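You operate a simulated robot arm through the tools that you are given. There is no shell and no other tool.

You run a simulated two-armed robot. Do the job below in one go: nothing can be reset, and whatever is moved stays where it is left.

TASK
Heat the heads to 210 C and seal the cup under them for 1.3 s.
Fine: set both knobs, switch the heat on, wait for the Ready lamp, press the seal button once, switch the heat off.

It is judged by the outcome, as a careful person would: the job done as asked, and still so three seconds after it is handed in. It fails if anything else is knocked over, pushed out of place, dropped, spilled or broken. A push-on lid holds only when it is set on centred and level and pressed home; a screw cap is set on level and turned clockwise until tight.

THE ROBOT
Two 7-joint arms with fingered hands on one trunk that stands fixed in place. Base frame: the origin is at the foot of the trunk, x ahead of it, y to its left, z up. Readings come in m, degrees, newtons and seconds.
The left shoulder is at [0.07, 0.154, 0.897], the right one opposite. With the tool pointing down near the work surface each hand reaches from about 0.1 to 0.86 m from the base axis, measured 20 degrees to its own side. Payload 3.9 kg a hand.
The TCP of each hand is the grasp point between the finger pads, 0.03 m short of the fingertips. In the tool frame z runs along the fingers and y along their closing line. The gripper opens to 0.104 m. The gripper's body begins 0.035 m behind the TCP. The gripper is a hand of 4 fingers: y runs from the thumb to the fingers, the wrist lies at [-0.017, -0.104, -0.178] in the tool frame, and closing takes about 1.5 s.
Orientation is told as [roll, pitch, yaw] about the base's x, y, z axes, in that order, counted from this pose: with the fingers straight down and the wrist toward the robot, the tool's x, y and z point along [0, 1, 0], [1, 0, 0] and [0, 0, -1] of the base frame.

THE INTERFACE
- The arms move only by the tool apply_moves. It takes "left_series", "right_series" or both (then of equal length, played together; a hand with none holds still); each is a list of rows, each a list of 7 numbers: the shift along the base's x, y, z in m, then the turn, a rotation vector about the base's x, y, z in degrees, then the opening, from 0 (shut) to 1 (fully open). In form: [[tx, ty, tz, rx, ry, rz, claw], ...]. A call has 1 to 20 rows; each row shifts and turns the commanded pose from where the row before left it. A row lasts 0.2 s, in which the tool goes at most 0.05 m and 8.6 degrees; a call with a longer step from one row to the next is refused whole, and so is a gripper value outside its range. A pose out of reach is approached as far as the arm can. The call stops where the force on the tool passes 40 N (or 10 N more than at its start, if that is more) or the arm is blocked; 0.2 s more then pass. The fingers move at their own pace (about 0.072 m/s each) and stop on an object; they squeeze with about 24 N. The grip force told is the motor's: it shows also when the fingers shut on nothing. Time passes only in rows, and 0.2 s behind the last, so rows that do not move let the fingers close. The reply holds the time, the measured pose of the TCP, the force on the tool along the base axes, the opening and the grip force, in the units named above and with some noise, with the torque about the TCP (base axes, N m) and any sound that the robot's microphone picked up.
- Cameras (640 x 400 px; columns grow to the right, rows downward): "scene" is now at [0.137, 0.0279, 1.1365]; the picture's right is [0.32, -0.95, 0.00], its down [-0.48, -0.16, -0.86] and it looks along [0.82, 0.27, -0.51] (base axes); focal length 313 px, centre (320, 200). "left" rides on the left gripper at [-0.066, -0.09, -0.126] in its tool frame; the picture's right is [-0.78, -0.30, 0.56], its down [0.57, -0.70, 0.42] and it looks along [0.26, 0.65, 0.71] (tool axes); focal length 275 px, centre (320, 200). "right" rides on the right gripper at [0.066, -0.09, -0.126] in its tool frame; the picture's right is [-0.78, 0.30, -0.56], its down [-0.57, -0.70, 0.42] and it looks along [-0.27, 0.65, 0.71] (tool axes); focal length 275 px, centre (320, 200). There is no depth. A picture from a camera that has moved, and an enlarged one, comes with that camera's place and axes in the base frame and with its lens.
- get_image(camera): a new picture of that camera. No time passes.
- raise_lower(by): slides the trunk up (or, below 0, down) by that many m; the arms and the scene camera ride with it, the base frame stays. It gives what a move gives, with no picture.
- preshape(shape, hand): the hand has 4 fingers and takes this shape, open, in about a second: jaw (thumb against the fingers, like two jaws); tri (thumb and two fingers); tip (a fingertip pinch); poke (one finger out to press); point (the index stretched); flat (the hand flat); cup (the hand cupped); fist (a fist). The gripper value then closes the fingers along that shape, each until it touches; the sizes above hold for jaw. It gives what a move gives, with no picture.
- turn_head(pan, tilt): turns the head with the scene camera to pan (to the left, within 86 degrees either way) and tilt (down, from -29 to 69), counted from straight ahead of the robot. It gives what a move gives.
- enlarge(camera, box): a new picture of the part [left, top, right, bottom] of that camera's present view, enlarged. No time passes.
- close_job(): hands the job in; it is judged then, once.

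Places have to be worked out from the pictures, the camera data and where the tool is seen. Open the grippers and draw the arms clear of the work before you hand the job in, unless the task says otherwise.

The tools are called after "Call:" by a JSON object that holds its "name" and its "arguments". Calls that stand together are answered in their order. apply_moves: Moves the arms, as the interface text tells. Its arguments: {"type":"object","properties":{"left_series":{"type":"array","items":{"type":"array","items":{"type":"number"}}},"right_series":{"type":"array","items":{"type":"array","items":{"type":"number"}}}},"required":[]} The other tools are called the same way: raise_lower (by) slides the trunk up or down; preshape (shape, hand) gives the hand a shape; turn_head (pan, tilt) turns the head that bears the scene camera; get_image (camera) takes a picture; enlarge (camera, box) takes an enlarged picture of a part of a camera's view; close_job () hands the job in.

At the start:

```text
t: 0.0
left_tcp_pos: [0.4028, 0.4132, 0.9147]
left_tcp_rot: [0.0, 0.0, 0.0]
left_ft_force: [0.5, 0.2, 0.2]
left_ft_torque: [0.0, 0.01, 0.03]
left_opening: 0.1038
left_gripper_force: 0.1
left_shape: jaw
right_tcp_pos: [0.6057, -0.0179, 0.8775]
right_tcp_rot: [0.0, 0.0, 0.1]
right_ft_force: [0.6, 0.1, -0.1]
right_ft_torque: [-0.01, 0.0, -0.01]
right_opening: 0.1037
right_gripper_force: 0.1
right_shape: jaw
trunk travel left (down, up): [-0.35, 0.59]
head pan, tilt: [18.5, 30.5]
```

scene: 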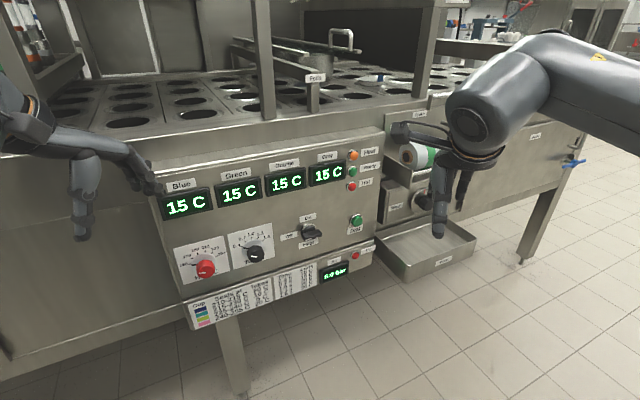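
right: 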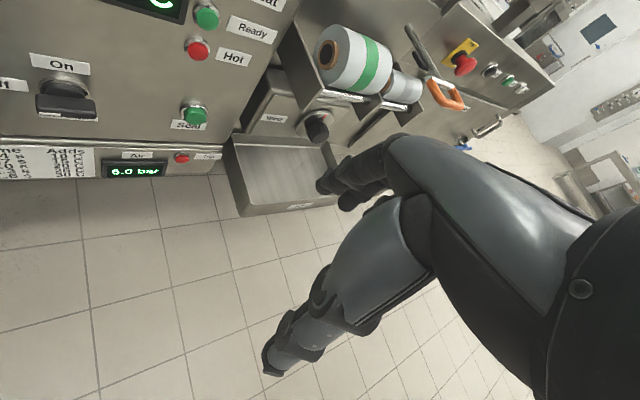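
left: 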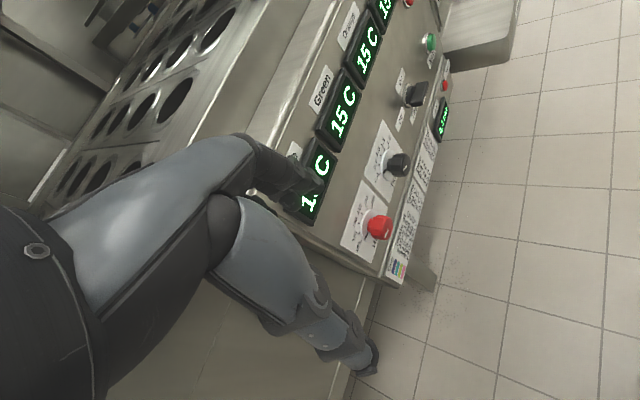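

I start by looking closely at the panel: the knobs, the heat switch and the labels.

Call:
{"name": "enlarge", "arguments": {"camera": "scene", "box": [160, 220, 290, 301]}}

Call:
{"name": "enlarge", "arguments": {"camera": "scene", "box": [270, 190, 400, 271]}}

Call:
{"name": "enlarge", "arguments": {"camera": "scene", "box": [180, 250, 340, 350]}}

Call:
{"name": "enlarge", "arguments": {"camera": "scene", "box": [220, 120, 400, 232]}}

```text
4.92 times, centred on (225, 260) of scene
camera zoom: at [0.137, 0.0279, 1.1365], right [0.32, -0.95, 0.0], down [-0.48, -0.16, -0.86], along [0.82, 0.27, -0.51], focal length 1541 px, centre (788, -98)
```

zoom: 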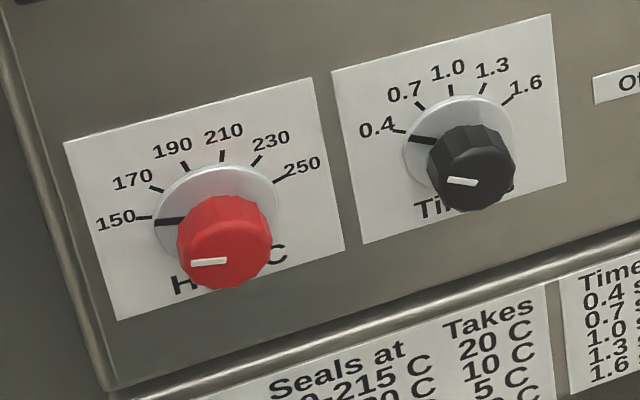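

```text
4.92 times, centred on (335, 230) of scene
camera zoom: at [0.137, 0.0279, 1.1365], right [0.32, -0.95, 0.0], down [-0.48, -0.16, -0.86], along [0.82, 0.27, -0.51], focal length 1541 px, centre (246, 50)
```

zoom: 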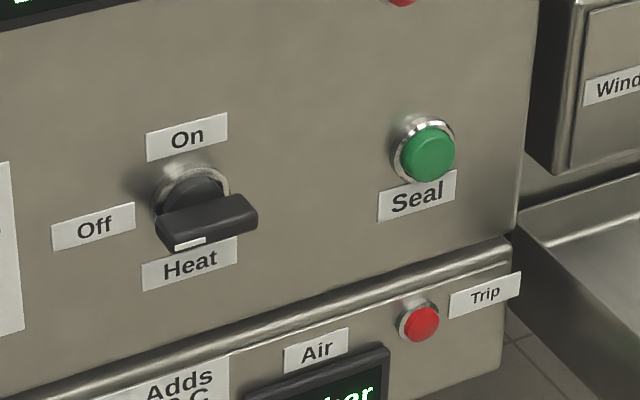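

```text
4.00 times, centred on (260, 300) of scene
camera zoom: at [0.137, 0.0279, 1.1365], right [0.32, -0.95, 0.0], down [-0.48, -0.16, -0.86], along [0.82, 0.27, -0.51], focal length 1252 px, centre (560, -200)
```

zoom: 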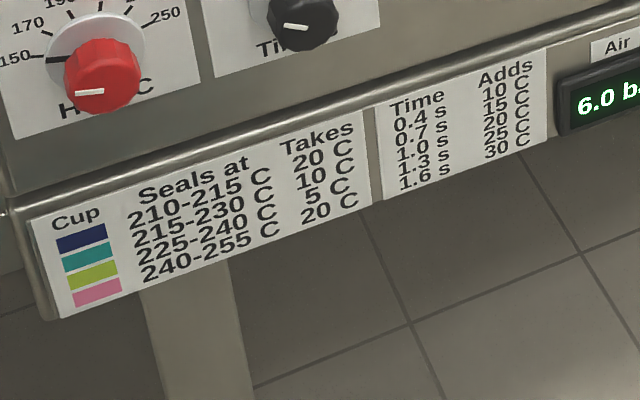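

```text
3.56 times, centred on (310, 176) of scene
camera zoom: at [0.137, 0.0279, 1.1365], right [0.32, -0.95, 0.0], down [-0.48, -0.16, -0.86], along [0.82, 0.27, -0.51], focal length 1113 px, centre (356, 285)
```

zoom: 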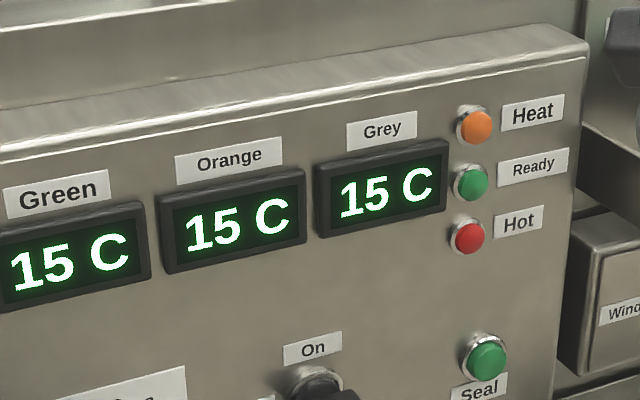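

The panel is vertical and stands skewed: its inward normal is about (0.67, 0.74, 0). I put the red knob near (0.52, 0.41, 0.68) and the Seal button near (0.81, 0.15, 0.67). I'll back the left hand off, lower it and turn its fingers towards the panel.

Call:
{"name": "apply_moves", "arguments": {"left_series": [[0.005, -0.03, -0.01, 0, 0, 0, 1], [0.005, -0.03, -0.01, 0, 0, 0, 1], [0.005, -0.03, -0.01, 0, 0, 0, 1], [0.004, -0.03, -0.01, 0, 0, 0, 1], [0, 0, -0.0177, 0, -8.18, 0, 1], [0, 0, -0.0177, 0, -8.18, 0, 1], [0, 0, -0.0177, 0, -8.18, 0, 1], [0, 0, -0.0177, 0, -8.18, 0, 1], [0, 0, -0.0177, 0, -8.18, 0, 1], [0, 0, -0.0177, 0, -8.18, 0, 1], [0, 0, -0.0177, 0, -8.18, 0, 1], [0, 0, -0.0177, 0, -8.18, 0, 1], [0, 0, -0.0177, 0, -8.18, 0, 1], [0, 0, -0.0177, 0, -8.18, 0, 1], [0, 0, -0.0177, 0, -8.18, 0, 1], [0, 0, 0, 0, 0, 8, 1], [0, 0, 0, 0, 0, 8, 1], [0, 0, 0, 0, 0, 8, 1], [0, 0, 0, 0, 0, 8, 1], [0, 0, 0, 0, 0, 8, 1]]}}

```text
t: 3.7
left_tcp_pos: [0.4902, 0.3302, 0.7096]
left_tcp_rot: [100.3, -79.0, -87.4]
left_ft_force: [-0.5, 0.1, 1.6]
left_ft_torque: [-0.04, -0.01, -0.04]
left_opening: 0.1037
left_gripper_force: 0.1
left_shape: jaw
left hand out of reach, approached as far as the arm can: row 5, 6, 7
right_tcp_pos: [0.6068, -0.0173, 0.8776]
right_tcp_rot: [0.0, 0.0, -0.1]
right_ft_force: [0.0, 0.2, -0.8]
right_ft_torque: [0.04, 0.02, 0.0]
right_opening: 0.1037
right_gripper_force: 0.1
right_shape: jaw
trunk travel left (down, up): [-0.35, 0.59]
head pan, tilt: [18.5, 30.5]
stopped in row 18 (left hand): the arm was blocked; the commanded pose is now the measured one
```

The arm was blocked in row 18 and the hand isn't where I commanded it. I'll look before moving anything else.

Call:
{"name": "get_image", "arguments": {"camera": "scene"}}

Call:
{"name": "get_image", "arguments": {"camera": "left"}}

```text
taken
camera scene: at [0.137, 0.0277, 1.1365], right [0.32, -0.95, 0.0], down [-0.48, -0.16, -0.86], along [0.82, 0.27, -0.51], focal length 313 px, centre (320, 200)
```

scene: 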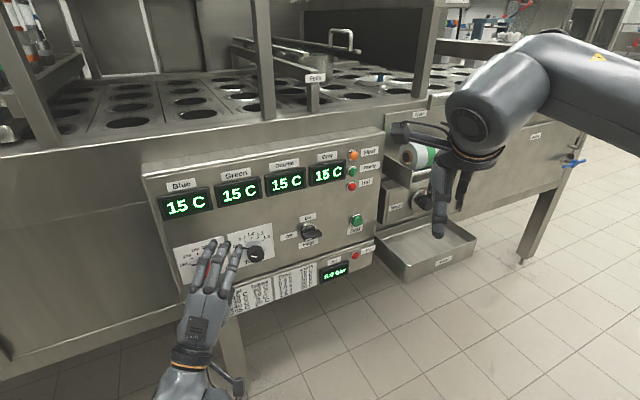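

```text
taken
camera left: at [0.3818, 0.2563, 0.6045], right [0.71, -0.56, -0.42], down [0.28, 0.78, -0.57], along [0.64, 0.29, 0.71], focal length 275 px, centre (320, 200)
```

left: 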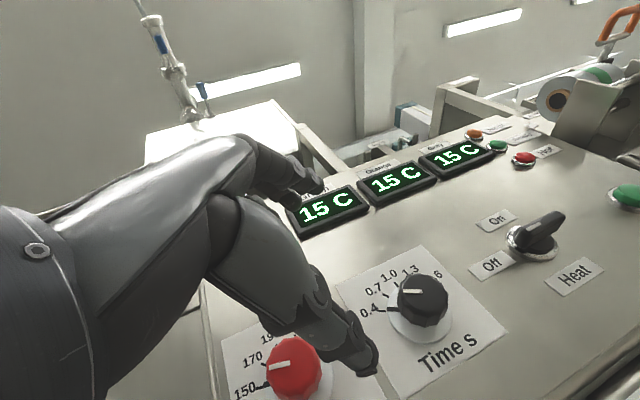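

The hand stands clear of the panel at n≈0.57, pointing about (0.97, 0.22, 0), with its y axis nearly up. I'll try turning it further in yaw with a small retreat, a few rows at a time, to find what blocks it.

Call:
{"name": "apply_moves", "arguments": {"left_series": [[-0.01, -0.008, -0.005, 0, 0, 7, 1], [-0.01, -0.008, -0.005, 0, 0, 7, 1], [-0.01, -0.008, -0.005, 0, 0, 7, 1], [0, 0, 0, 0, 0, 0, 1]]}}

```text
t: 4.2
left_tcp_pos: [0.4838, 0.3226, 0.7188]
left_tcp_rot: [106.3, -68.3, -86.0]
left_ft_force: [-0.1, -0.4, 0.1]
left_ft_torque: [-0.01, -0.01, -0.01]
left_opening: 0.1038
left_gripper_force: 0.0
left_shape: jaw
right_tcp_pos: [0.6052, -0.017, 0.8787]
right_tcp_rot: [0.0, 0.1, 0.0]
right_ft_force: [-1.0, -0.1, -0.1]
right_ft_torque: [-0.01, -0.01, -0.02]
right_opening: 0.1037
right_gripper_force: 0.1
right_shape: jaw
trunk travel left (down, up): [-0.35, 0.59]
head pan, tilt: [18.5, 30.5]
stopped in row 2 (left hand): the arm was blocked; the commanded pose is now the measured one
```

It's blocked again. I'll tilt the head down and pan left to see the elbow and forearm.

Call:
{"name": "turn_head", "arguments": {"pan": 45, "tilt": 55}}

Call:
{"name": "get_image", "arguments": {"camera": "scene"}}

```text
t: 5.1
left_tcp_pos: [0.4833, 0.323, 0.7197]
left_tcp_rot: [106.3, -68.3, -86.1]
left_ft_force: [-0.3, 0.0, 0.1]
left_ft_torque: [-0.02, -0.02, -0.01]
left_opening: 0.1039
left_gripper_force: 0.1
left_shape: jaw
right_tcp_pos: [0.6059, -0.0183, 0.8781]
right_tcp_rot: [0.1, 0.1, 0.1]
right_ft_force: [0.2, -0.2, -0.5]
right_ft_torque: [0.01, 0.0, 0.0]
right_opening: 0.104
right_gripper_force: 0.1
right_shape: jaw
trunk travel left (down, up): [-0.35, 0.59]
head pan, tilt: [45.0, 55.0]
```

```text
taken
camera scene: at [0.1026, 0.0501, 1.1013], right [0.71, -0.71, 0.0], down [-0.58, -0.58, -0.57], along [0.41, 0.41, -0.82], focal length 313 px, centre (320, 200)
```

scene: 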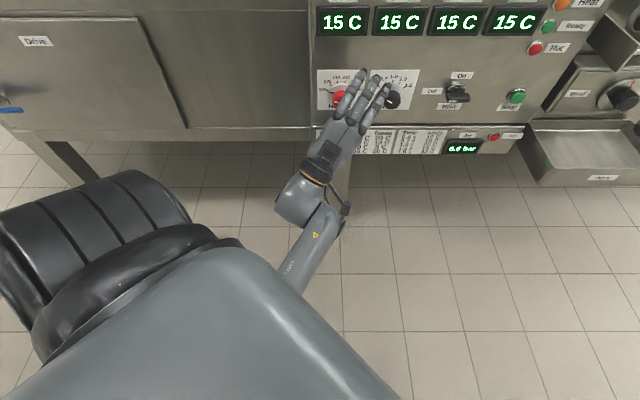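

At pan 45° the panel edges look level, so the panel normal is at yaw 45° with the face at n≈0.69. The left elbow is folded badly, while the right arm reaches this skewed panel more naturally. I'll return the left arm to where it started.

Call:
{"name": "apply_moves", "arguments": {"left_series": [[-0.0067, 0.0075, 0.01625, -2.735, 7.517, 0.113, 1], [-0.0067, 0.0075, 0.01625, -2.735, 7.517, 0.113, 1], [-0.0067, 0.0075, 0.01625, -2.735, 7.517, 0.113, 1], [-0.0067, 0.0075, 0.01625, -2.735, 7.517, 0.113, 1], [-0.0067, 0.0075, 0.01625, -2.735, 7.517, 0.113, 1], [-0.0067, 0.0075, 0.01625, -2.735, 7.517, 0.113, 1], [-0.0067, 0.0075, 0.01625, -2.735, 7.517, 0.113, 1], [-0.0067, 0.0075, 0.01625, -2.735, 7.517, 0.113, 1], [-0.0067, 0.0075, 0.01625, -2.735, 7.517, 0.113, 1], [-0.0067, 0.0075, 0.01625, -2.735, 7.517, 0.113, 1], [-0.0067, 0.0075, 0.01625, -2.735, 7.517, 0.113, 1], [-0.0067, 0.0075, 0.01625, -2.735, 7.517, 0.113, 1]]}}

```text
t: 7.7
left_tcp_pos: [0.4269, 0.4476, 0.879]
left_tcp_rot: [5.2, -6.2, -0.1]
left_ft_force: [0.4, 0.0, 0.9]
left_ft_torque: [0.0, -0.04, 0.03]
left_opening: 0.1038
left_gripper_force: 0.0
left_shape: jaw
left hand out of reach, approached as far as the arm can: row 5, 6, 7, 8, 9
right_tcp_pos: [0.6064, -0.0192, 0.8777]
right_tcp_rot: [0.0, 0.0, 0.1]
right_ft_force: [1.4, 0.1, -0.4]
right_ft_torque: [0.0, 0.02, -0.02]
right_opening: 0.1035
right_gripper_force: 0.1
right_shape: jaw
trunk travel left (down, up): [-0.35, 0.59]
head pan, tilt: [45.0, 55.0]
```

The left arm is nearly back. I'll draw it a bit further up and away from the panel, then take a clean picture of the panel.

Call:
{"name": "apply_moves", "arguments": {"left_series": [[0, 0, 0, 0, 0, 0, 1], [-0.01, 0.01, 0.02, 0, 0, 0, 1], [-0.01, 0.01, 0.02, 0, 0, 0, 1], [-0.01, 0.01, 0.02, 0, 0, 0, 1], [-0.01, 0.01, 0.02, 0, 0, 0, 1], [0, 0, 0, 0, 0, 0, 1]]}}

Call:
{"name": "get_image", "arguments": {"camera": "scene"}}

Call:
{"name": "enlarge", "arguments": {"camera": "scene", "box": [310, 55, 430, 130]}}

Call:
{"name": "enlarge", "arguments": {"camera": "scene", "box": [420, 55, 540, 130]}}

```text
t: 9.1
left_tcp_pos: [0.389, 0.4861, 0.9594]
left_tcp_rot: [5.1, -6.3, -0.2]
left_ft_force: [-0.1, -0.4, 0.0]
left_ft_torque: [0.0, 0.02, -0.01]
left_opening: 0.1041
left_gripper_force: 0.0
left_shape: jaw
right_tcp_pos: [0.6063, -0.0181, 0.8767]
right_tcp_rot: [0.0, 0.0, 0.0]
right_ft_force: [0.1, -0.9, 0.1]
right_ft_torque: [-0.01, 0.01, -0.01]
right_opening: 0.1033
right_gripper_force: 0.1
right_shape: jaw
trunk travel left (down, up): [-0.35, 0.59]
head pan, tilt: [45.0, 55.0]
```

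```text
taken
camera scene: at [0.1025, 0.0501, 1.1012], right [0.71, -0.71, 0.0], down [-0.58, -0.58, -0.57], along [0.41, 0.41, -0.82], focal length 313 px, centre (320, 200)
```

scene: 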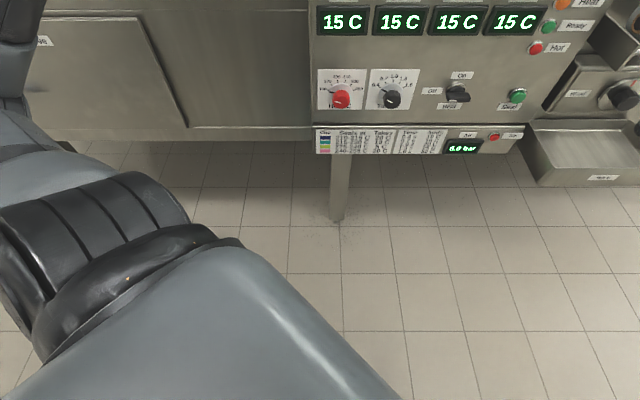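

```text
5.33 times, centred on (370, 92) of scene
camera zoom: at [0.1025, 0.0501, 1.1012], right [0.71, -0.71, 0.0], down [-0.58, -0.58, -0.57], along [0.41, 0.41, -0.82], focal length 1670 px, centre (53, 773)
```

zoom: 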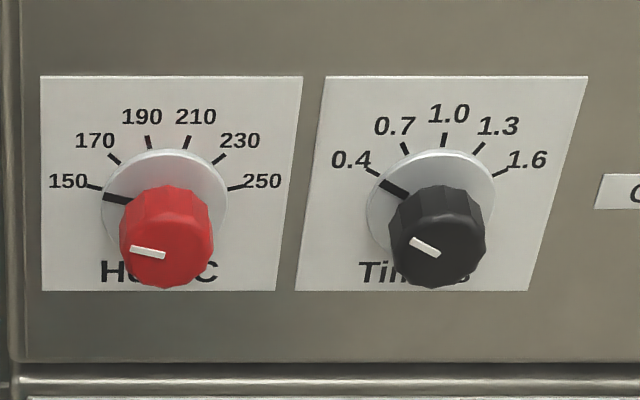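

```text
5.33 times, centred on (480, 92) of scene
camera zoom: at [0.1025, 0.0501, 1.1012], right [0.71, -0.71, 0.0], down [-0.58, -0.58, -0.57], along [0.41, 0.41, -0.82], focal length 1670 px, centre (-533, 773)
```

zoom: 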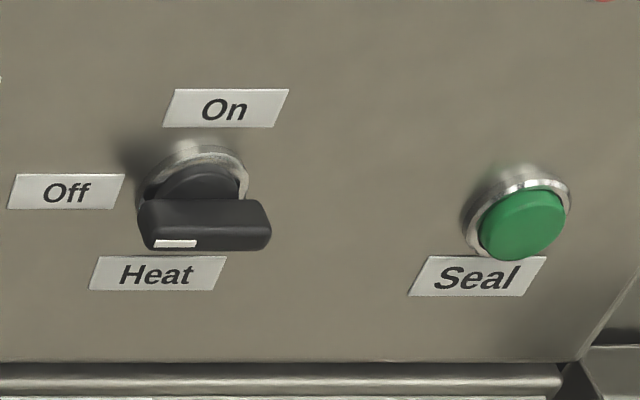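

Now the layout is clear in the panel frame, with e along the panel to the right at (0.707, -0.707) and n into it at (0.707, 0.707):
- Red knob: e=0.083
- Black knob: e=0.191
- Heat switch: e=0.331
- Seal button: e=0.468

All four sit at z≈0.676–0.68 and stick out to n≈0.66–0.68. Each knob needs 90° clockwise. The right shoulder faces this panel squarely, so I'll bring the right hand to a standoff with its fingers pointing at the panel.

Call:
{"name": "apply_moves", "arguments": {"right_series": [[-0.006, 0.019, -0.0143, 2.93, -7.07, 2.93, 1], [-0.006, 0.019, -0.0143, 2.93, -7.07, 2.93, 1], [-0.006, 0.019, -0.0143, 2.93, -7.07, 2.93, 1], [-0.006, 0.019, -0.0143, 2.93, -7.07, 2.93, 1], [-0.006, 0.019, -0.0143, 2.93, -7.07, 2.93, 1], [-0.006, 0.019, -0.0143, 2.93, -7.07, 2.93, 1], [-0.006, 0.019, -0.0143, 2.93, -7.07, 2.93, 1], [-0.006, 0.019, -0.0143, 2.93, -7.07, 2.93, 1], [-0.006, 0.019, -0.0143, 2.93, -7.07, 2.93, 1], [-0.006, 0.019, -0.0143, 2.93, -7.07, 2.93, 1], [-0.006, 0.019, -0.0143, 2.93, -7.07, 2.93, 1], [-0.006, 0.019, -0.0143, 2.93, -7.07, 2.93, 1], [0, 0, 0, 0, 0, 0, 1]]}}

Call:
{"name": "get_image", "arguments": {"camera": "scene"}}

Call:
{"name": "get_image", "arguments": {"camera": "right"}}

```text
t: 11.4
left_tcp_pos: [0.3901, 0.4819, 0.961]
left_tcp_rot: [5.2, -6.5, -0.4]
left_ft_force: [-1.1, -0.3, 0.5]
left_ft_torque: [0.0, -0.02, -0.01]
left_opening: 0.1039
left_gripper_force: 0.0
left_shape: jaw
right_tcp_pos: [0.6005, 0.116, 0.8394]
right_tcp_rot: [41.5, -58.8, -12.5]
right_ft_force: [0.0, -0.6, -0.5]
right_ft_torque: [0.0, 0.02, 0.02]
right_opening: 0.1039
right_gripper_force: 0.0
right_shape: jaw
right hand out of reach, approached as far as the arm can: row 6, 7, 8
trunk travel left (down, up): [-0.35, 0.59]
head pan, tilt: [45.0, 55.0]
stopped in row 11 (right hand): the arm was blocked; the commanded pose is now the measured one
```

```text
taken
camera scene: at [0.1031, 0.0482, 1.1014], right [0.7, -0.71, 0.0], down [-0.58, -0.58, -0.57], along [0.41, 0.41, -0.82], focal length 313 px, centre (320, 200)
```

scene: 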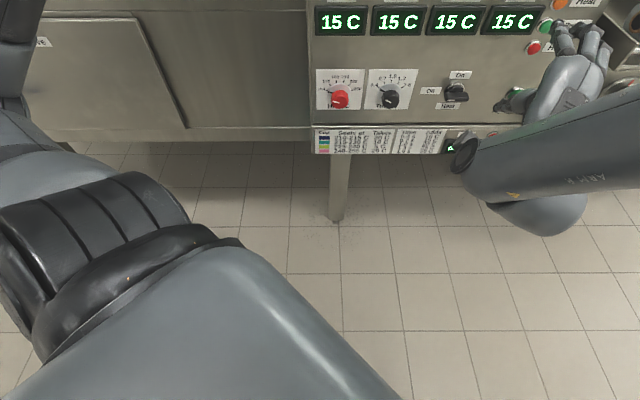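

```text
taken
camera right: at [0.4315, 0.1187, 0.8345], right [0.02, -0.98, 0.2], down [0.19, -0.19, -0.96], along [0.98, 0.06, 0.18], focal length 275 px, centre (320, 200)
```

right: 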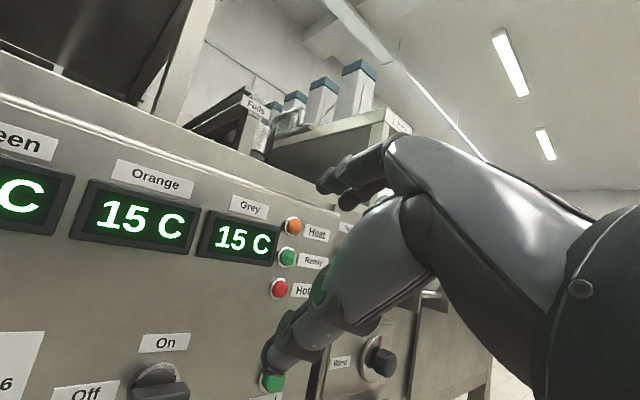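

Again it stopped because the arm couldn't follow. It sits well clear of the panel at n≈0.51. The elbow is out to the right, so tilting the hand with its y axis up-left should suit the arm better. I'll go towards that slowly.

Call:
{"name": "apply_moves", "arguments": {"right_series": [[-0.008, 0.01, -0.012, -3.2, -4.8, 1.93, 1], [-0.008, 0.01, -0.012, -3.2, -4.8, 1.93, 1], [-0.008, 0.01, -0.012, -3.2, -4.8, 1.93, 1], [-0.008, 0.01, -0.012, -3.2, -4.8, 1.93, 1], [-0.008, 0.01, -0.012, -3.2, -4.8, 1.93, 1], [-0.008, 0.01, -0.012, -3.2, -4.8, 1.93, 1], [0, 0, 0, 0, 0, 0, 1]]}}

Call:
{"name": "get_image", "arguments": {"camera": "scene"}}

```text
t: 11.9
left_tcp_pos: [0.3888, 0.4845, 0.9584]
left_tcp_rot: [5.1, -6.4, -0.3]
left_ft_force: [-0.1, -0.5, -0.7]
left_ft_torque: [0.03, 0.01, 0.01]
left_opening: 0.1037
left_gripper_force: 0.0
left_shape: jaw
right_tcp_pos: [0.6268, 0.0844, 0.8982]
right_tcp_rot: [57.4, -67.0, -31.3]
right_ft_force: [0.1, 0.5, 0.1]
right_ft_torque: [-0.02, -0.02, 0.05]
right_opening: 0.1038
right_gripper_force: 0.1
right_shape: jaw
trunk travel left (down, up): [-0.35, 0.59]
head pan, tilt: [45.0, 55.0]
stopped in row 2 (right hand): the arm was blocked; the commanded pose is now the measured one
```

```text
taken
camera scene: at [0.1024, 0.0505, 1.1012], right [0.71, -0.71, 0.0], down [-0.58, -0.58, -0.57], along [0.41, 0.4, -0.82], focal length 313 px, centre (320, 200)
```

scene: 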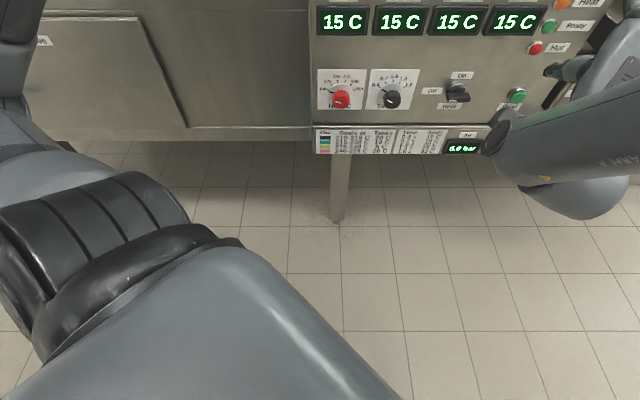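

The right arm swung up as it tried to reconfigure. With the shoulder at 0.90 the wrist has to bend back too far to point at z≈0.68. Lowering the trunk about 0.3 m should make that pose natural, so first I'll draw both hands back from the panel.

Call:
{"name": "apply_moves", "arguments": {"left_series": [[-0.02, -0.005, 0, 0, 0, 0, 1], [-0.02, -0.005, 0, 0, 0, 0, 1], [-0.02, -0.005, 0, 0, 0, 0, 1], [-0.02, -0.005, 0, 0, 0, 0, 1], [-0.02, -0.005, 0, 0, 0, 0, 1], [0, 0, 0, 0, 0, 0, 1]]}}

Call:
{"name": "turn_head", "arguments": {"pan": 40, "tilt": 35}}

Call:
{"name": "get_image", "arguments": {"camera": "scene"}}

```text
t: 13.3
left_tcp_pos: [0.2911, 0.4585, 0.9601]
left_tcp_rot: [5.1, -6.4, -0.2]
left_ft_force: [-0.6, -0.3, -0.2]
left_ft_torque: [0.05, -0.02, -0.01]
left_opening: 0.1036
left_gripper_force: 0.1
left_shape: jaw
right_tcp_pos: [0.6267, 0.0848, 0.8969]
right_tcp_rot: [57.4, -66.9, -31.2]
right_ft_force: [0.3, 0.9, 0.2]
right_ft_torque: [0.03, 0.01, 0.0]
right_opening: 0.104
right_gripper_force: 0.0
right_shape: jaw
trunk travel left (down, up): [-0.35, 0.59]
head pan, tilt: [45.0, 55.0]
```

```text
t: 14.2
left_tcp_pos: [0.2906, 0.4598, 0.9611]
left_tcp_rot: [5.2, -6.4, -0.2]
left_ft_force: [-0.7, 1.0, 0.3]
left_ft_torque: [0.01, 0.0, 0.01]
left_opening: 0.104
left_gripper_force: 0.1
left_shape: jaw
right_tcp_pos: [0.6263, 0.0837, 0.8975]
right_tcp_rot: [57.4, -67.0, -31.3]
right_ft_force: [-0.4, -0.8, -0.7]
right_ft_torque: [-0.01, 0.02, 0.0]
right_opening: 0.1036
right_gripper_force: 0.1
right_shape: jaw
trunk travel left (down, up): [-0.35, 0.59]
head pan, tilt: [40.0, 35.0]
```

```text
taken
camera scene: at [0.1189, 0.0558, 1.1294], right [0.64, -0.77, 0.0], down [-0.44, -0.37, -0.82], along [0.63, 0.53, -0.57], focal length 313 px, centre (320, 200)
```

scene: 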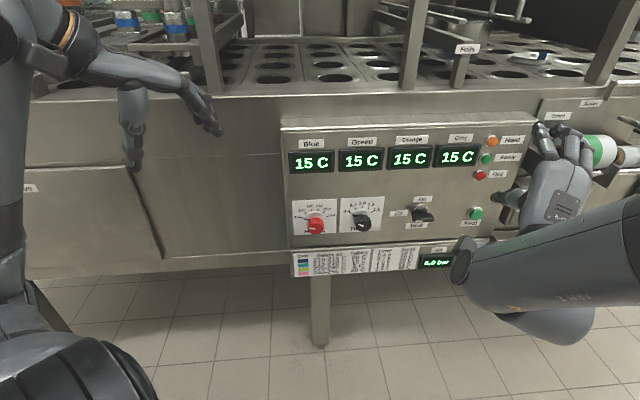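

Both hands are clear of the panel and the foil tray. I'll lower the trunk in a first step and check.

Call:
{"name": "raise_lower", "arguments": {"by": -0.15}}

Call:
{"name": "get_image", "arguments": {"camera": "scene"}}

```text
t: 15.9
left_tcp_pos: [0.2917, 0.4587, 0.8114]
left_tcp_rot: [5.1, -6.4, -0.2]
left_ft_force: [-0.1, -0.1, -0.6]
left_ft_torque: [0.0, 0.01, -0.02]
left_opening: 0.1041
left_gripper_force: 0.1
left_shape: jaw
right_tcp_pos: [0.627, 0.0856, 0.7476]
right_tcp_rot: [57.5, -67.0, -31.3]
right_ft_force: [-0.7, -0.5, -0.1]
right_ft_torque: [-0.01, -0.04, -0.03]
right_opening: 0.1039
right_gripper_force: 0.1
right_shape: jaw
trunk travel left (down, up): [-0.2, 0.74]
head pan, tilt: [40.0, 35.0]
```

```text
taken
camera scene: at [0.1188, 0.0557, 0.9795], right [0.64, -0.77, 0.0], down [-0.44, -0.37, -0.82], along [0.63, 0.53, -0.57], focal length 313 px, centre (320, 200)
```

scene: 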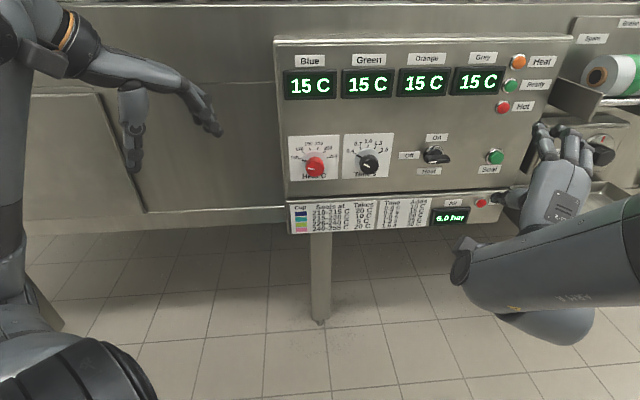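

The right hand's y axis now points up and slightly right, with its fingers roughly towards the panel. I'll slide the hand left, keeping this orientation, to see how it tracks at this height.

Call:
{"name": "apply_moves", "arguments": {"right_series": [[-0.017, 0.017, -0.005, 0, 0, 0, 0.7], [-0.017, 0.017, -0.005, 0, 0, 0, 0.7], [-0.017, 0.017, -0.005, 0, 0, 0, 0.7], [-0.017, 0.017, -0.005, 0, 0, 0, 0.7], [0, 0, 0, 0, 0, 0, 0.7]]}}

Call:
{"name": "get_image", "arguments": {"camera": "scene"}}

```text
t: 17.3
left_tcp_pos: [0.2914, 0.4598, 0.8112]
left_tcp_rot: [5.1, -6.4, -0.3]
left_ft_force: [0.2, -0.7, 1.0]
left_ft_torque: [-0.01, -0.01, 0.01]
left_opening: 0.1039
left_gripper_force: 0.1
left_shape: jaw
right_tcp_pos: [0.5898, 0.1077, 0.726]
right_tcp_rot: [61.6, -61.6, -40.9]
right_ft_force: [0.6, 0.2, 0.0]
right_ft_torque: [0.03, 0.0, -0.03]
right_opening: 0.0732
right_gripper_force: 0.1
right_shape: jaw
trunk travel left (down, up): [-0.2, 0.74]
head pan, tilt: [40.0, 35.0]
stopped in row 5 (right hand): the arm was blocked; the commanded pose is now the measured one
```

```text
taken
camera scene: at [0.1189, 0.0556, 0.9795], right [0.64, -0.77, 0.0], down [-0.44, -0.37, -0.82], along [0.63, 0.53, -0.57], focal length 313 px, centre (320, 200)
```

scene: 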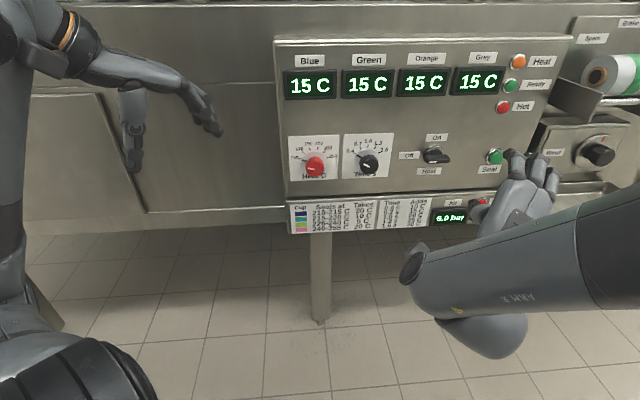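

The wrist is at its limit with the elbow out to the right. I'll turn the head to study the right arm's elbow and forearm.

Call:
{"name": "turn_head", "arguments": {"pan": -30, "tilt": 45}}

Call:
{"name": "get_image", "arguments": {"camera": "scene"}}

Call:
{"name": "get_image", "arguments": {"camera": "left"}}

```text
t: 18.7
left_tcp_pos: [0.294, 0.4599, 0.811]
left_tcp_rot: [4.9, -6.4, -0.2]
left_ft_force: [-0.1, -0.2, 0.9]
left_ft_torque: [-0.03, -0.02, -0.04]
left_opening: 0.1038
left_gripper_force: 0.0
left_shape: jaw
right_tcp_pos: [0.5907, 0.1077, 0.7253]
right_tcp_rot: [61.6, -61.6, -40.7]
right_ft_force: [-0.1, 0.2, 0.2]
right_ft_torque: [0.02, 0.01, -0.02]
right_opening: 0.0731
right_gripper_force: 0.1
right_shape: jaw
trunk travel left (down, up): [-0.2, 0.74]
head pan, tilt: [-30.0, 45.0]
```

```text
taken
camera scene: at [0.1218, -0.0414, 0.9647], right [-0.5, -0.87, 0.0], down [-0.61, 0.35, -0.71], along [0.61, -0.35, -0.71], focal length 313 px, centre (320, 200)
```

scene: 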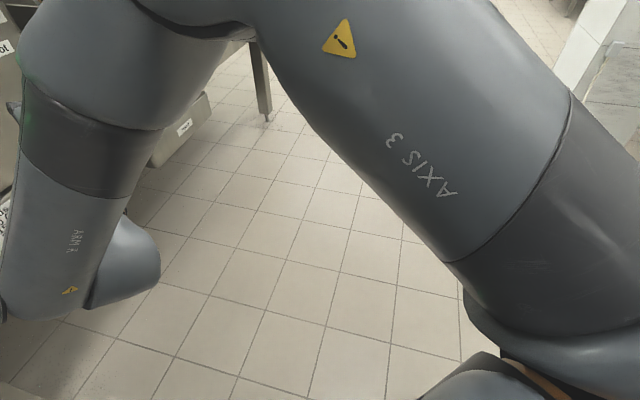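

```text
taken
camera left: at [0.1876, 0.3827, 0.9193], right [-0.23, -0.72, -0.65], down [-0.65, 0.61, -0.45], along [0.72, 0.32, -0.61], focal length 275 px, centre (320, 200)
```

left: 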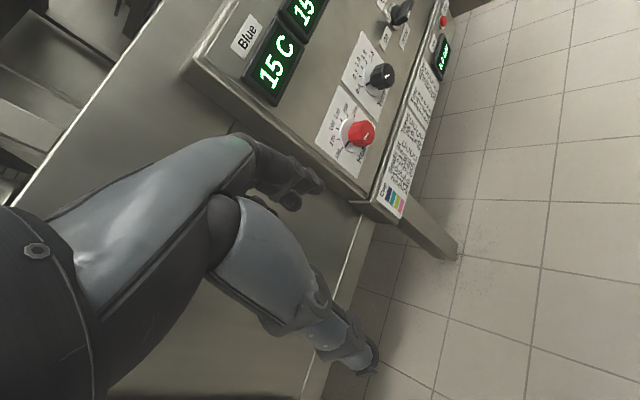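

The elbow is up and forward, with the forearm pointing down-left, so the hand wants its wrist to the right of or above the grasp point. I'll roll the hand counter-clockwise about the panel normal towards y=left and see whether the arm follows.

Call:
{"name": "apply_moves", "arguments": {"right_series": [[0, 0, 0, -6.07, -4.85, 1.77, 0.7], [0, 0, 0, -6.07, -4.85, 1.77, 0.7], [0, 0, 0, -6.07, -4.85, 1.77, 0.7], [0, 0, 0, -6.07, -4.85, 1.77, 0.7], [0, 0, 0, 0, 0, 0, 0.7]]}}

```text
t: 19.6
left_tcp_pos: [0.2918, 0.4586, 0.8106]
left_tcp_rot: [5.1, -6.5, -0.3]
left_ft_force: [0.0, 0.2, 0.2]
left_ft_torque: [0.0, 0.0, 0.03]
left_opening: 0.1041
left_gripper_force: 0.1
left_shape: jaw
right_tcp_pos: [0.6219, 0.0577, 0.7932]
right_tcp_rot: [79.6, -78.9, -60.3]
right_ft_force: [-0.5, 0.0, -0.8]
right_ft_torque: [0.03, -0.01, 0.0]
right_opening: 0.0731
right_gripper_force: 0.2
right_shape: jaw
trunk travel left (down, up): [-0.2, 0.74]
head pan, tilt: [-30.0, 45.0]
stopped in row 4 (right hand): the arm was blocked; the commanded pose is now the measured one
```

The arm swings off course each time I push it, so any reconfiguring should happen away from the panel. I'll move the right hand back and to the robot's right into free space first.

Call:
{"name": "apply_moves", "arguments": {"right_series": [[-0.015, -0.032, 0, 0, 0, 0, 0.7], [-0.015, -0.032, 0, 0, 0, 0, 0.7], [-0.015, -0.032, 0, 0, 0, 0, 0.7], [-0.015, -0.032, 0, 0, 0, 0, 0.7], [-0.015, -0.032, 0, 0, 0, 0, 0.7], [-0.015, -0.032, 0, 0, 0, 0, 0.7], [-0.015, -0.032, 0, 0, 0, 0, 0.7], [-0.015, -0.032, 0, 0, 0, 0, 0.7], [0, 0, 0, 0, 0, 0, 0.7]]}}

Call:
{"name": "get_image", "arguments": {"camera": "scene"}}

```text
t: 21.6
left_tcp_pos: [0.2918, 0.4592, 0.8099]
left_tcp_rot: [5.1, -6.4, -0.3]
left_ft_force: [0.2, -0.2, 0.2]
left_ft_torque: [0.02, 0.01, -0.03]
left_opening: 0.104
left_gripper_force: 0.0
left_shape: jaw
right_tcp_pos: [0.4759, -0.0941, 0.7937]
right_tcp_rot: [78.2, -79.1, -58.5]
right_ft_force: [0.3, 0.3, 0.0]
right_ft_torque: [0.01, 0.01, 0.0]
right_opening: 0.073
right_gripper_force: 0.1
right_shape: jaw
right hand out of reach, approached as far as the arm can: row 4, 5, 6, 7, 8
trunk travel left (down, up): [-0.2, 0.74]
head pan, tilt: [-30.0, 45.0]
```

```text
taken
camera scene: at [0.1217, -0.0416, 0.9647], right [-0.5, -0.87, 0.0], down [-0.61, 0.35, -0.71], along [0.61, -0.35, -0.71], focal length 313 px, centre (320, 200)
```

scene: 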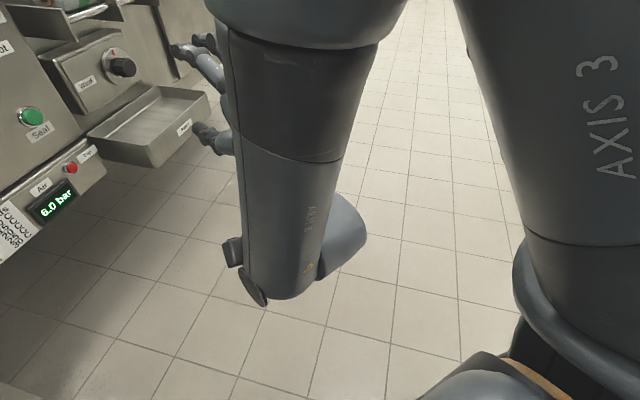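

The hand is folded back up along the forearm, which confirms the wrist-below pose is the wrong branch. I'll return the hand to fingers-down in free space, then roll it about its own axis so the palm faces the panel from above, with the wrist above the fingers.

Call:
{"name": "apply_moves", "arguments": {"right_series": [[0.004, 0.0065, -0.005, -4.55, 5.88, 2.41, 0.7], [0.004, 0.0065, -0.005, -4.55, 5.88, 2.41, 0.7], [0.004, 0.0065, -0.005, -4.55, 5.88, 2.41, 0.7], [0.004, 0.0065, -0.005, -4.55, 5.88, 2.41, 0.7], [0.004, 0.0065, -0.005, -4.55, 5.88, 2.41, 0.7], [0.004, 0.0065, -0.005, -4.55, 5.88, 2.41, 0.7], [0.004, 0.0065, -0.005, -4.55, 5.88, 2.41, 0.7], [0.004, 0.0065, -0.005, -4.55, 5.88, 2.41, 0.7], [0.004, 0.0065, -0.005, -4.55, 5.88, 2.41, 0.7], [0.004, 0.0065, -0.005, -4.55, 5.88, 2.41, 0.7], [0.004, 0.0065, -0.005, -4.55, 5.88, 2.41, 0.7], [0.004, 0.0065, -0.005, -4.55, 5.88, 2.41, 0.7], [0, 0, 0, 0, 0, 0, 0.7], [0, 0, 0, 0, 0, 0, 0.7]]}}

Call:
{"name": "get_image", "arguments": {"camera": "scene"}}

```text
t: 22.6
left_tcp_pos: [0.2913, 0.4584, 0.8103]
left_tcp_rot: [5.1, -6.4, -0.3]
left_ft_force: [-0.2, 0.0, -0.4]
left_ft_torque: [-0.02, -0.01, 0.0]
left_opening: 0.1036
left_gripper_force: 0.1
left_shape: jaw
right_tcp_pos: [0.4933, -0.0527, 0.7562]
right_tcp_rot: [35.3, -61.3, -9.2]
right_ft_force: [0.1, 0.2, -0.1]
right_ft_torque: [0.02, 0.01, -0.01]
right_opening: 0.0731
right_gripper_force: 0.1
right_shape: jaw
right hand out of reach, approached as far as the arm can: row 1, 2, 3, 4
trunk travel left (down, up): [-0.2, 0.74]
head pan, tilt: [-30.0, 45.0]
stopped in row 4 (right hand): the arm was blocked; the commanded pose is now the measured one
```

```text
taken
camera scene: at [0.1207, -0.0449, 0.966], right [-0.54, -0.84, 0.0], down [-0.59, 0.37, -0.72], along [0.61, -0.39, -0.7], focal length 313 px, centre (320, 200)
```

scene: 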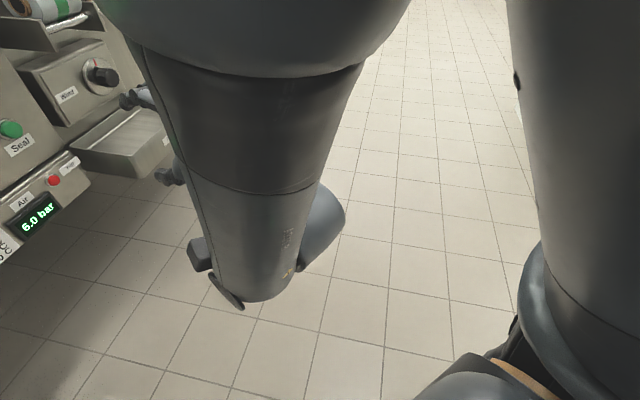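

The forearm and elbow are now right at the head and nudging it, which explains the block. I'll move the hand forward and to the right, away from the head, before rotating it.

Call:
{"name": "apply_moves", "arguments": {"right_series": [[0.02, -0.01, 0, 0, 0, 0, 0.7], [0.02, -0.01, 0, 0, 0, 0, 0.7], [0.02, -0.01, 0, 0, 0, 0, 0.7], [0.02, -0.01, 0, 0, 0, 0, 0.7], [0.02, -0.01, 0, 0, 0, 0, 0.7], [0, 0, 0, 0, 0, 0, 0.7]]}}

Call:
{"name": "get_image", "arguments": {"camera": "scene"}}

```text
t: 23.9
left_tcp_pos: [0.2898, 0.4594, 0.8103]
left_tcp_rot: [5.1, -6.4, -0.3]
left_ft_force: [0.6, -0.4, -0.2]
left_ft_torque: [0.0, 0.01, -0.02]
left_opening: 0.1039
left_gripper_force: 0.1
left_shape: jaw
right_tcp_pos: [0.5439, -0.0215, 0.7488]
right_tcp_rot: [35.1, -61.5, -9.2]
right_ft_force: [-0.5, -0.6, 0.1]
right_ft_torque: [0.01, 0.01, 0.03]
right_opening: 0.0729
right_gripper_force: 0.2
right_shape: jaw
right hand out of reach, approached as far as the arm can: row 1, 2, 3, 4, 5
trunk travel left (down, up): [-0.2, 0.74]
head pan, tilt: [-30.0, 45.0]
```

```text
taken
camera scene: at [0.1218, -0.0415, 0.9647], right [-0.5, -0.87, 0.0], down [-0.61, 0.35, -0.71], along [0.61, -0.35, -0.71], focal length 313 px, centre (320, 200)
```

scene: 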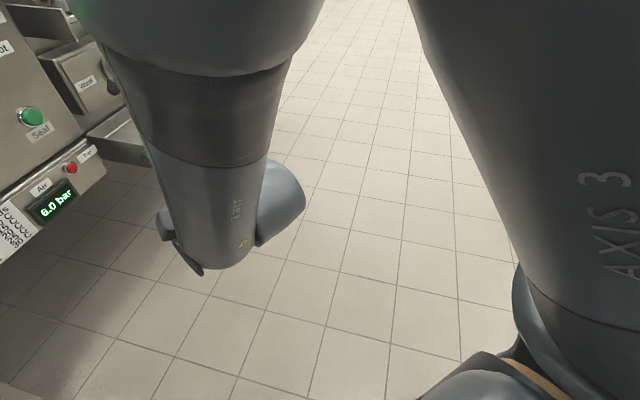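

The head has sprung back to its set angle. I'll return the right hand to its original fingers-down orientation near its start position, shifted down with the trunk.

Call:
{"name": "apply_moves", "arguments": {"right_series": [[0.0014, 0.0094, -0.003, -2.99, 6.82, -1.19, 0.7], [0.0014, 0.0094, -0.003, -2.99, 6.82, -1.19, 0.7], [0.0014, 0.0094, -0.003, -2.99, 6.82, -1.19, 0.7], [0.0014, 0.0094, -0.003, -2.99, 6.82, -1.19, 0.7], [0.0014, 0.0094, -0.003, -2.99, 6.82, -1.19, 0.7], [0.0014, 0.0094, -0.003, -2.99, 6.82, -1.19, 0.7], [0.0014, 0.0094, -0.003, -2.99, 6.82, -1.19, 0.7], [0.0014, 0.0094, -0.003, -2.99, 6.82, -1.19, 0.7], [0.0014, 0.0094, -0.003, -2.99, 6.82, -1.19, 0.7], [0, 0, 0, 0, 0, 0, 0.7], [0, 0, 0, 0, 0, 0, 0.7]]}}

Call:
{"name": "get_image", "arguments": {"camera": "scene"}}

```text
t: 26.4
left_tcp_pos: [0.2905, 0.4591, 0.8114]
left_tcp_rot: [5.0, -6.4, -0.2]
left_ft_force: [0.3, -0.3, -0.6]
left_ft_torque: [0.04, -0.01, 0.02]
left_opening: 0.1035
left_gripper_force: 0.1
left_shape: jaw
right_tcp_pos: [0.5547, 0.0607, 0.721]
right_tcp_rot: [-0.1, -0.1, 0.3]
right_ft_force: [0.6, 0.7, 1.1]
right_ft_torque: [0.0, 0.0, 0.03]
right_opening: 0.0733
right_gripper_force: 0.0
right_shape: jaw
trunk travel left (down, up): [-0.2, 0.74]
head pan, tilt: [-30.0, 45.0]
```

```text
taken
camera scene: at [0.1218, -0.0415, 0.9646], right [-0.5, -0.87, 0.0], down [-0.61, 0.35, -0.71], along [0.61, -0.35, -0.71], focal length 313 px, centre (320, 200)
```

scene: 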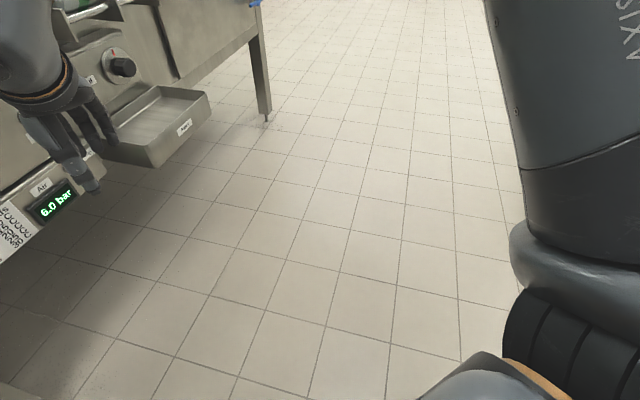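

The right hand is back to fingers-down with the elbow up and right. A wrist-above pose wants the shoulder high, so I'll raise the trunk again and turn the head to watch the work area.

Call:
{"name": "raise_lower", "arguments": {"by": 0.2}}

Call:
{"name": "turn_head", "arguments": {"pan": 25, "tilt": 40}}

Call:
{"name": "apply_moves", "arguments": {"right_series": [[0, 0, 0, 0, 0, 7.5, 0.7], [0, 0, 0, 0, 0, 7.5, 0.7], [0, 0, 0, 0, 0, 7.5, 0.7], [0, 0, 0, 0, 0, 7.5, 0.7], [0, 0, 0, 0, 0, 7.5, 0.7], [0, 0, 0, 0, 0, 7.5, 0.7], [0, 0, 0, 0, 0, 0, 0.7]]}}

Call:
{"name": "get_image", "arguments": {"camera": "scene"}}

```text
t: 28.5
left_tcp_pos: [0.2908, 0.4601, 1.0103]
left_tcp_rot: [5.0, -6.3, -0.2]
left_ft_force: [1.1, 1.1, 0.8]
left_ft_torque: [-0.05, -0.03, 0.02]
left_opening: 0.104
left_gripper_force: 0.1
left_shape: jaw
right_tcp_pos: [0.5553, 0.0619, 0.921]
right_tcp_rot: [0.0, -0.1, 0.4]
right_ft_force: [0.8, 0.2, -0.4]
right_ft_torque: [0.03, 0.01, 0.0]
right_opening: 0.0733
right_gripper_force: 0.2
right_shape: jaw
trunk travel left (down, up): [-0.4, 0.54]
head pan, tilt: [-30.0, 45.0]
```

```text
t: 29.8
left_tcp_pos: [0.2908, 0.4593, 1.0111]
left_tcp_rot: [5.0, -6.4, -0.2]
left_ft_force: [-0.4, 0.8, -0.4]
left_ft_torque: [0.01, -0.03, 0.0]
left_opening: 0.104
left_gripper_force: 0.0
left_shape: jaw
right_tcp_pos: [0.5545, 0.0613, 0.9216]
right_tcp_rot: [0.0, -0.1, 0.3]
right_ft_force: [-0.7, -0.8, 0.6]
right_ft_torque: [0.0, 0.02, 0.0]
right_opening: 0.0731
right_gripper_force: 0.0
right_shape: jaw
trunk travel left (down, up): [-0.4, 0.54]
head pan, tilt: [25.0, 40.0]
```

```text
t: 31.4
left_tcp_pos: [0.291, 0.4594, 1.0111]
left_tcp_rot: [5.0, -6.4, -0.1]
left_ft_force: [0.5, 0.2, 0.3]
left_ft_torque: [0.01, -0.01, 0.02]
left_opening: 0.1038
left_gripper_force: 0.0
left_shape: jaw
right_tcp_pos: [0.5546, 0.062, 0.9195]
right_tcp_rot: [0.0, -0.1, 45.3]
right_ft_force: [0.7, 0.3, -0.2]
right_ft_torque: [0.0, 0.02, 0.01]
right_opening: 0.0732
right_gripper_force: 0.1
right_shape: jaw
trunk travel left (down, up): [-0.4, 0.54]
head pan, tilt: [25.0, 40.0]
```

```text
taken
camera scene: at [0.1281, 0.0353, 1.1719], right [0.42, -0.91, 0.0], down [-0.58, -0.27, -0.77], along [0.69, 0.32, -0.64], focal length 313 px, centre (320, 200)
```

scene: 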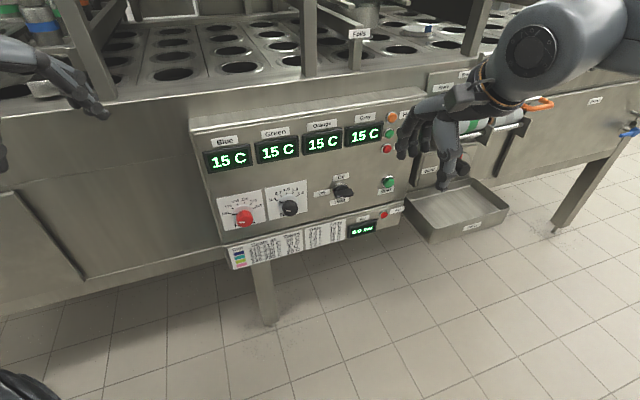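

The yaw tracked exactly. Now I'll roll about the wrist-to-fingertip axis (down and forward) in small batches, swinging the fingers left and then forward.

Call:
{"name": "apply_moves", "arguments": {"right_series": [[0, 0, 0, 4, 4, -5.66, 0.7], [0, 0, 0, 4, 4, -5.66, 0.7], [0, 0, 0, 4, 4, -5.66, 0.7], [0, 0, 0, 4, 4, -5.66, 0.7], [0, 0, 0, 4, 4, -5.66, 0.7], [0, 0, 0, 4, 4, -5.66, 0.7], [0, 0, 0, 0, 0, 0, 0.7]]}}

Call:
{"name": "get_image", "arguments": {"camera": "scene"}}

```text
t: 33.0
left_tcp_pos: [0.2913, 0.4595, 1.0109]
left_tcp_rot: [4.9, -6.4, -0.2]
left_ft_force: [0.4, 0.2, 0.0]
left_ft_torque: [0.0, 0.02, -0.03]
left_opening: 0.1037
left_gripper_force: 0.1
left_shape: jaw
right_tcp_pos: [0.5555, 0.0614, 0.9199]
right_tcp_rot: [32.4, 9.3, 12.9]
right_ft_force: [0.1, 0.3, 0.3]
right_ft_torque: [0.01, 0.03, 0.0]
right_opening: 0.073
right_gripper_force: 0.1
right_shape: jaw
trunk travel left (down, up): [-0.4, 0.54]
head pan, tilt: [25.0, 40.0]
```

```text
taken
camera scene: at [0.1284, 0.0352, 1.1719], right [0.42, -0.91, 0.0], down [-0.58, -0.27, -0.77], along [0.69, 0.32, -0.64], focal length 313 px, centre (320, 200)
```

scene: 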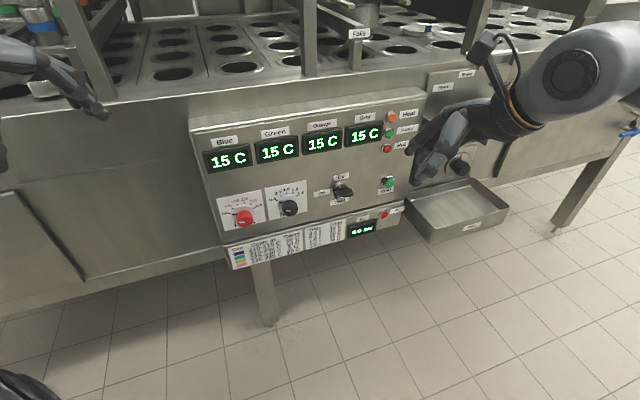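

It tracks perfectly, so I'll continue the roll.

Call:
{"name": "apply_moves", "arguments": {"right_series": [[0, 0, 0, 4, 4, -5.66, 0.7], [0, 0, 0, 4, 4, -5.66, 0.7], [0, 0, 0, 4, 4, -5.66, 0.7], [0, 0, 0, 4, 4, -5.66, 0.7], [0, 0, 0, 4, 4, -5.66, 0.7], [0, 0, 0, 4, 4, -5.66, 0.7], [0, 0, 0, 0, 0, 0, 0.7]]}}

Call:
{"name": "get_image", "arguments": {"camera": "scene"}}

```text
t: 34.6
left_tcp_pos: [0.291, 0.4606, 1.0114]
left_tcp_rot: [5.1, -6.3, -0.1]
left_ft_force: [-0.1, 0.4, -0.4]
left_ft_torque: [0.0, 0.02, -0.03]
left_opening: 0.1036
left_gripper_force: 0.0
left_shape: jaw
right_tcp_pos: [0.5548, 0.061, 0.9207]
right_tcp_rot: [57.6, 33.2, -12.6]
right_ft_force: [0.3, -0.6, 0.6]
right_ft_torque: [0.01, 0.0, -0.02]
right_opening: 0.0731
right_gripper_force: 0.1
right_shape: jaw
trunk travel left (down, up): [-0.4, 0.54]
head pan, tilt: [25.0, 40.0]
```

```text
taken
camera scene: at [0.1285, 0.0351, 1.1719], right [0.42, -0.91, 0.0], down [-0.58, -0.27, -0.77], along [0.69, 0.32, -0.64], focal length 313 px, centre (320, 200)
```

scene: 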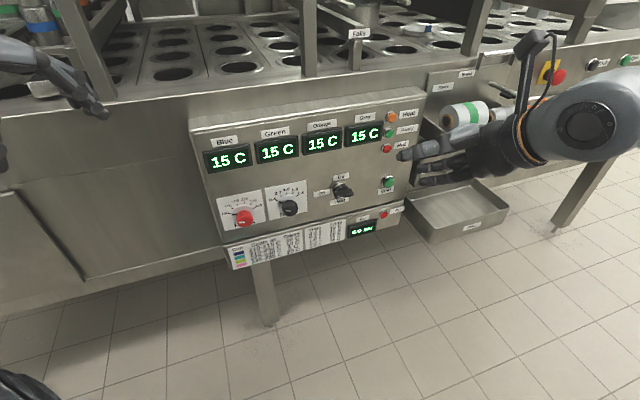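

It's still tracking. I'll continue the roll another 48°.

Call:
{"name": "apply_moves", "arguments": {"right_series": [[0, 0, 0, 4, 4, -5.66, 0.7], [0, 0, 0, 4, 4, -5.66, 0.7], [0, 0, 0, 4, 4, -5.66, 0.7], [0, 0, 0, 4, 4, -5.66, 0.7], [0, 0, 0, 4, 4, -5.66, 0.7], [0, 0, 0, 4, 4, -5.66, 0.7], [0, 0, 0, 0, 0, 0, 0.7]]}}

Call:
{"name": "get_image", "arguments": {"camera": "scene"}}

```text
t: 36.2
left_tcp_pos: [0.2904, 0.458, 1.0105]
left_tcp_rot: [5.1, -6.4, -0.2]
left_ft_force: [-0.3, 0.3, -0.7]
left_ft_torque: [0.01, 0.01, -0.03]
left_opening: 0.104
left_gripper_force: 0.0
left_shape: jaw
right_tcp_pos: [0.5556, 0.0617, 0.9201]
right_tcp_rot: [77.0, 64.5, -32.4]
right_ft_force: [-0.6, 0.0, 0.4]
right_ft_torque: [0.03, 0.01, 0.02]
right_opening: 0.073
right_gripper_force: 0.1
right_shape: jaw
trunk travel left (down, up): [-0.4, 0.54]
head pan, tilt: [25.0, 40.0]
```

```text
taken
camera scene: at [0.1285, 0.035, 1.1719], right [0.42, -0.91, 0.0], down [-0.58, -0.27, -0.77], along [0.69, 0.32, -0.64], focal length 313 px, centre (320, 200)
```

scene: 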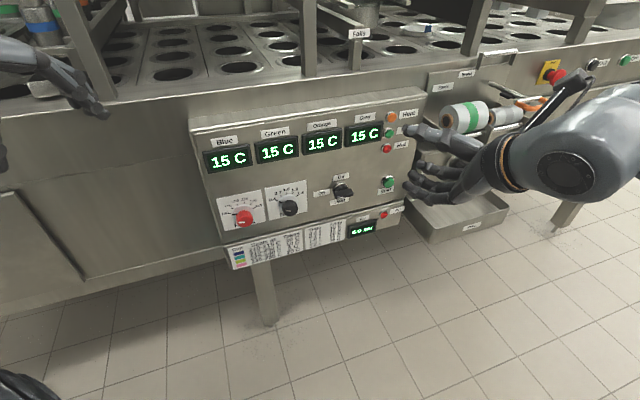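

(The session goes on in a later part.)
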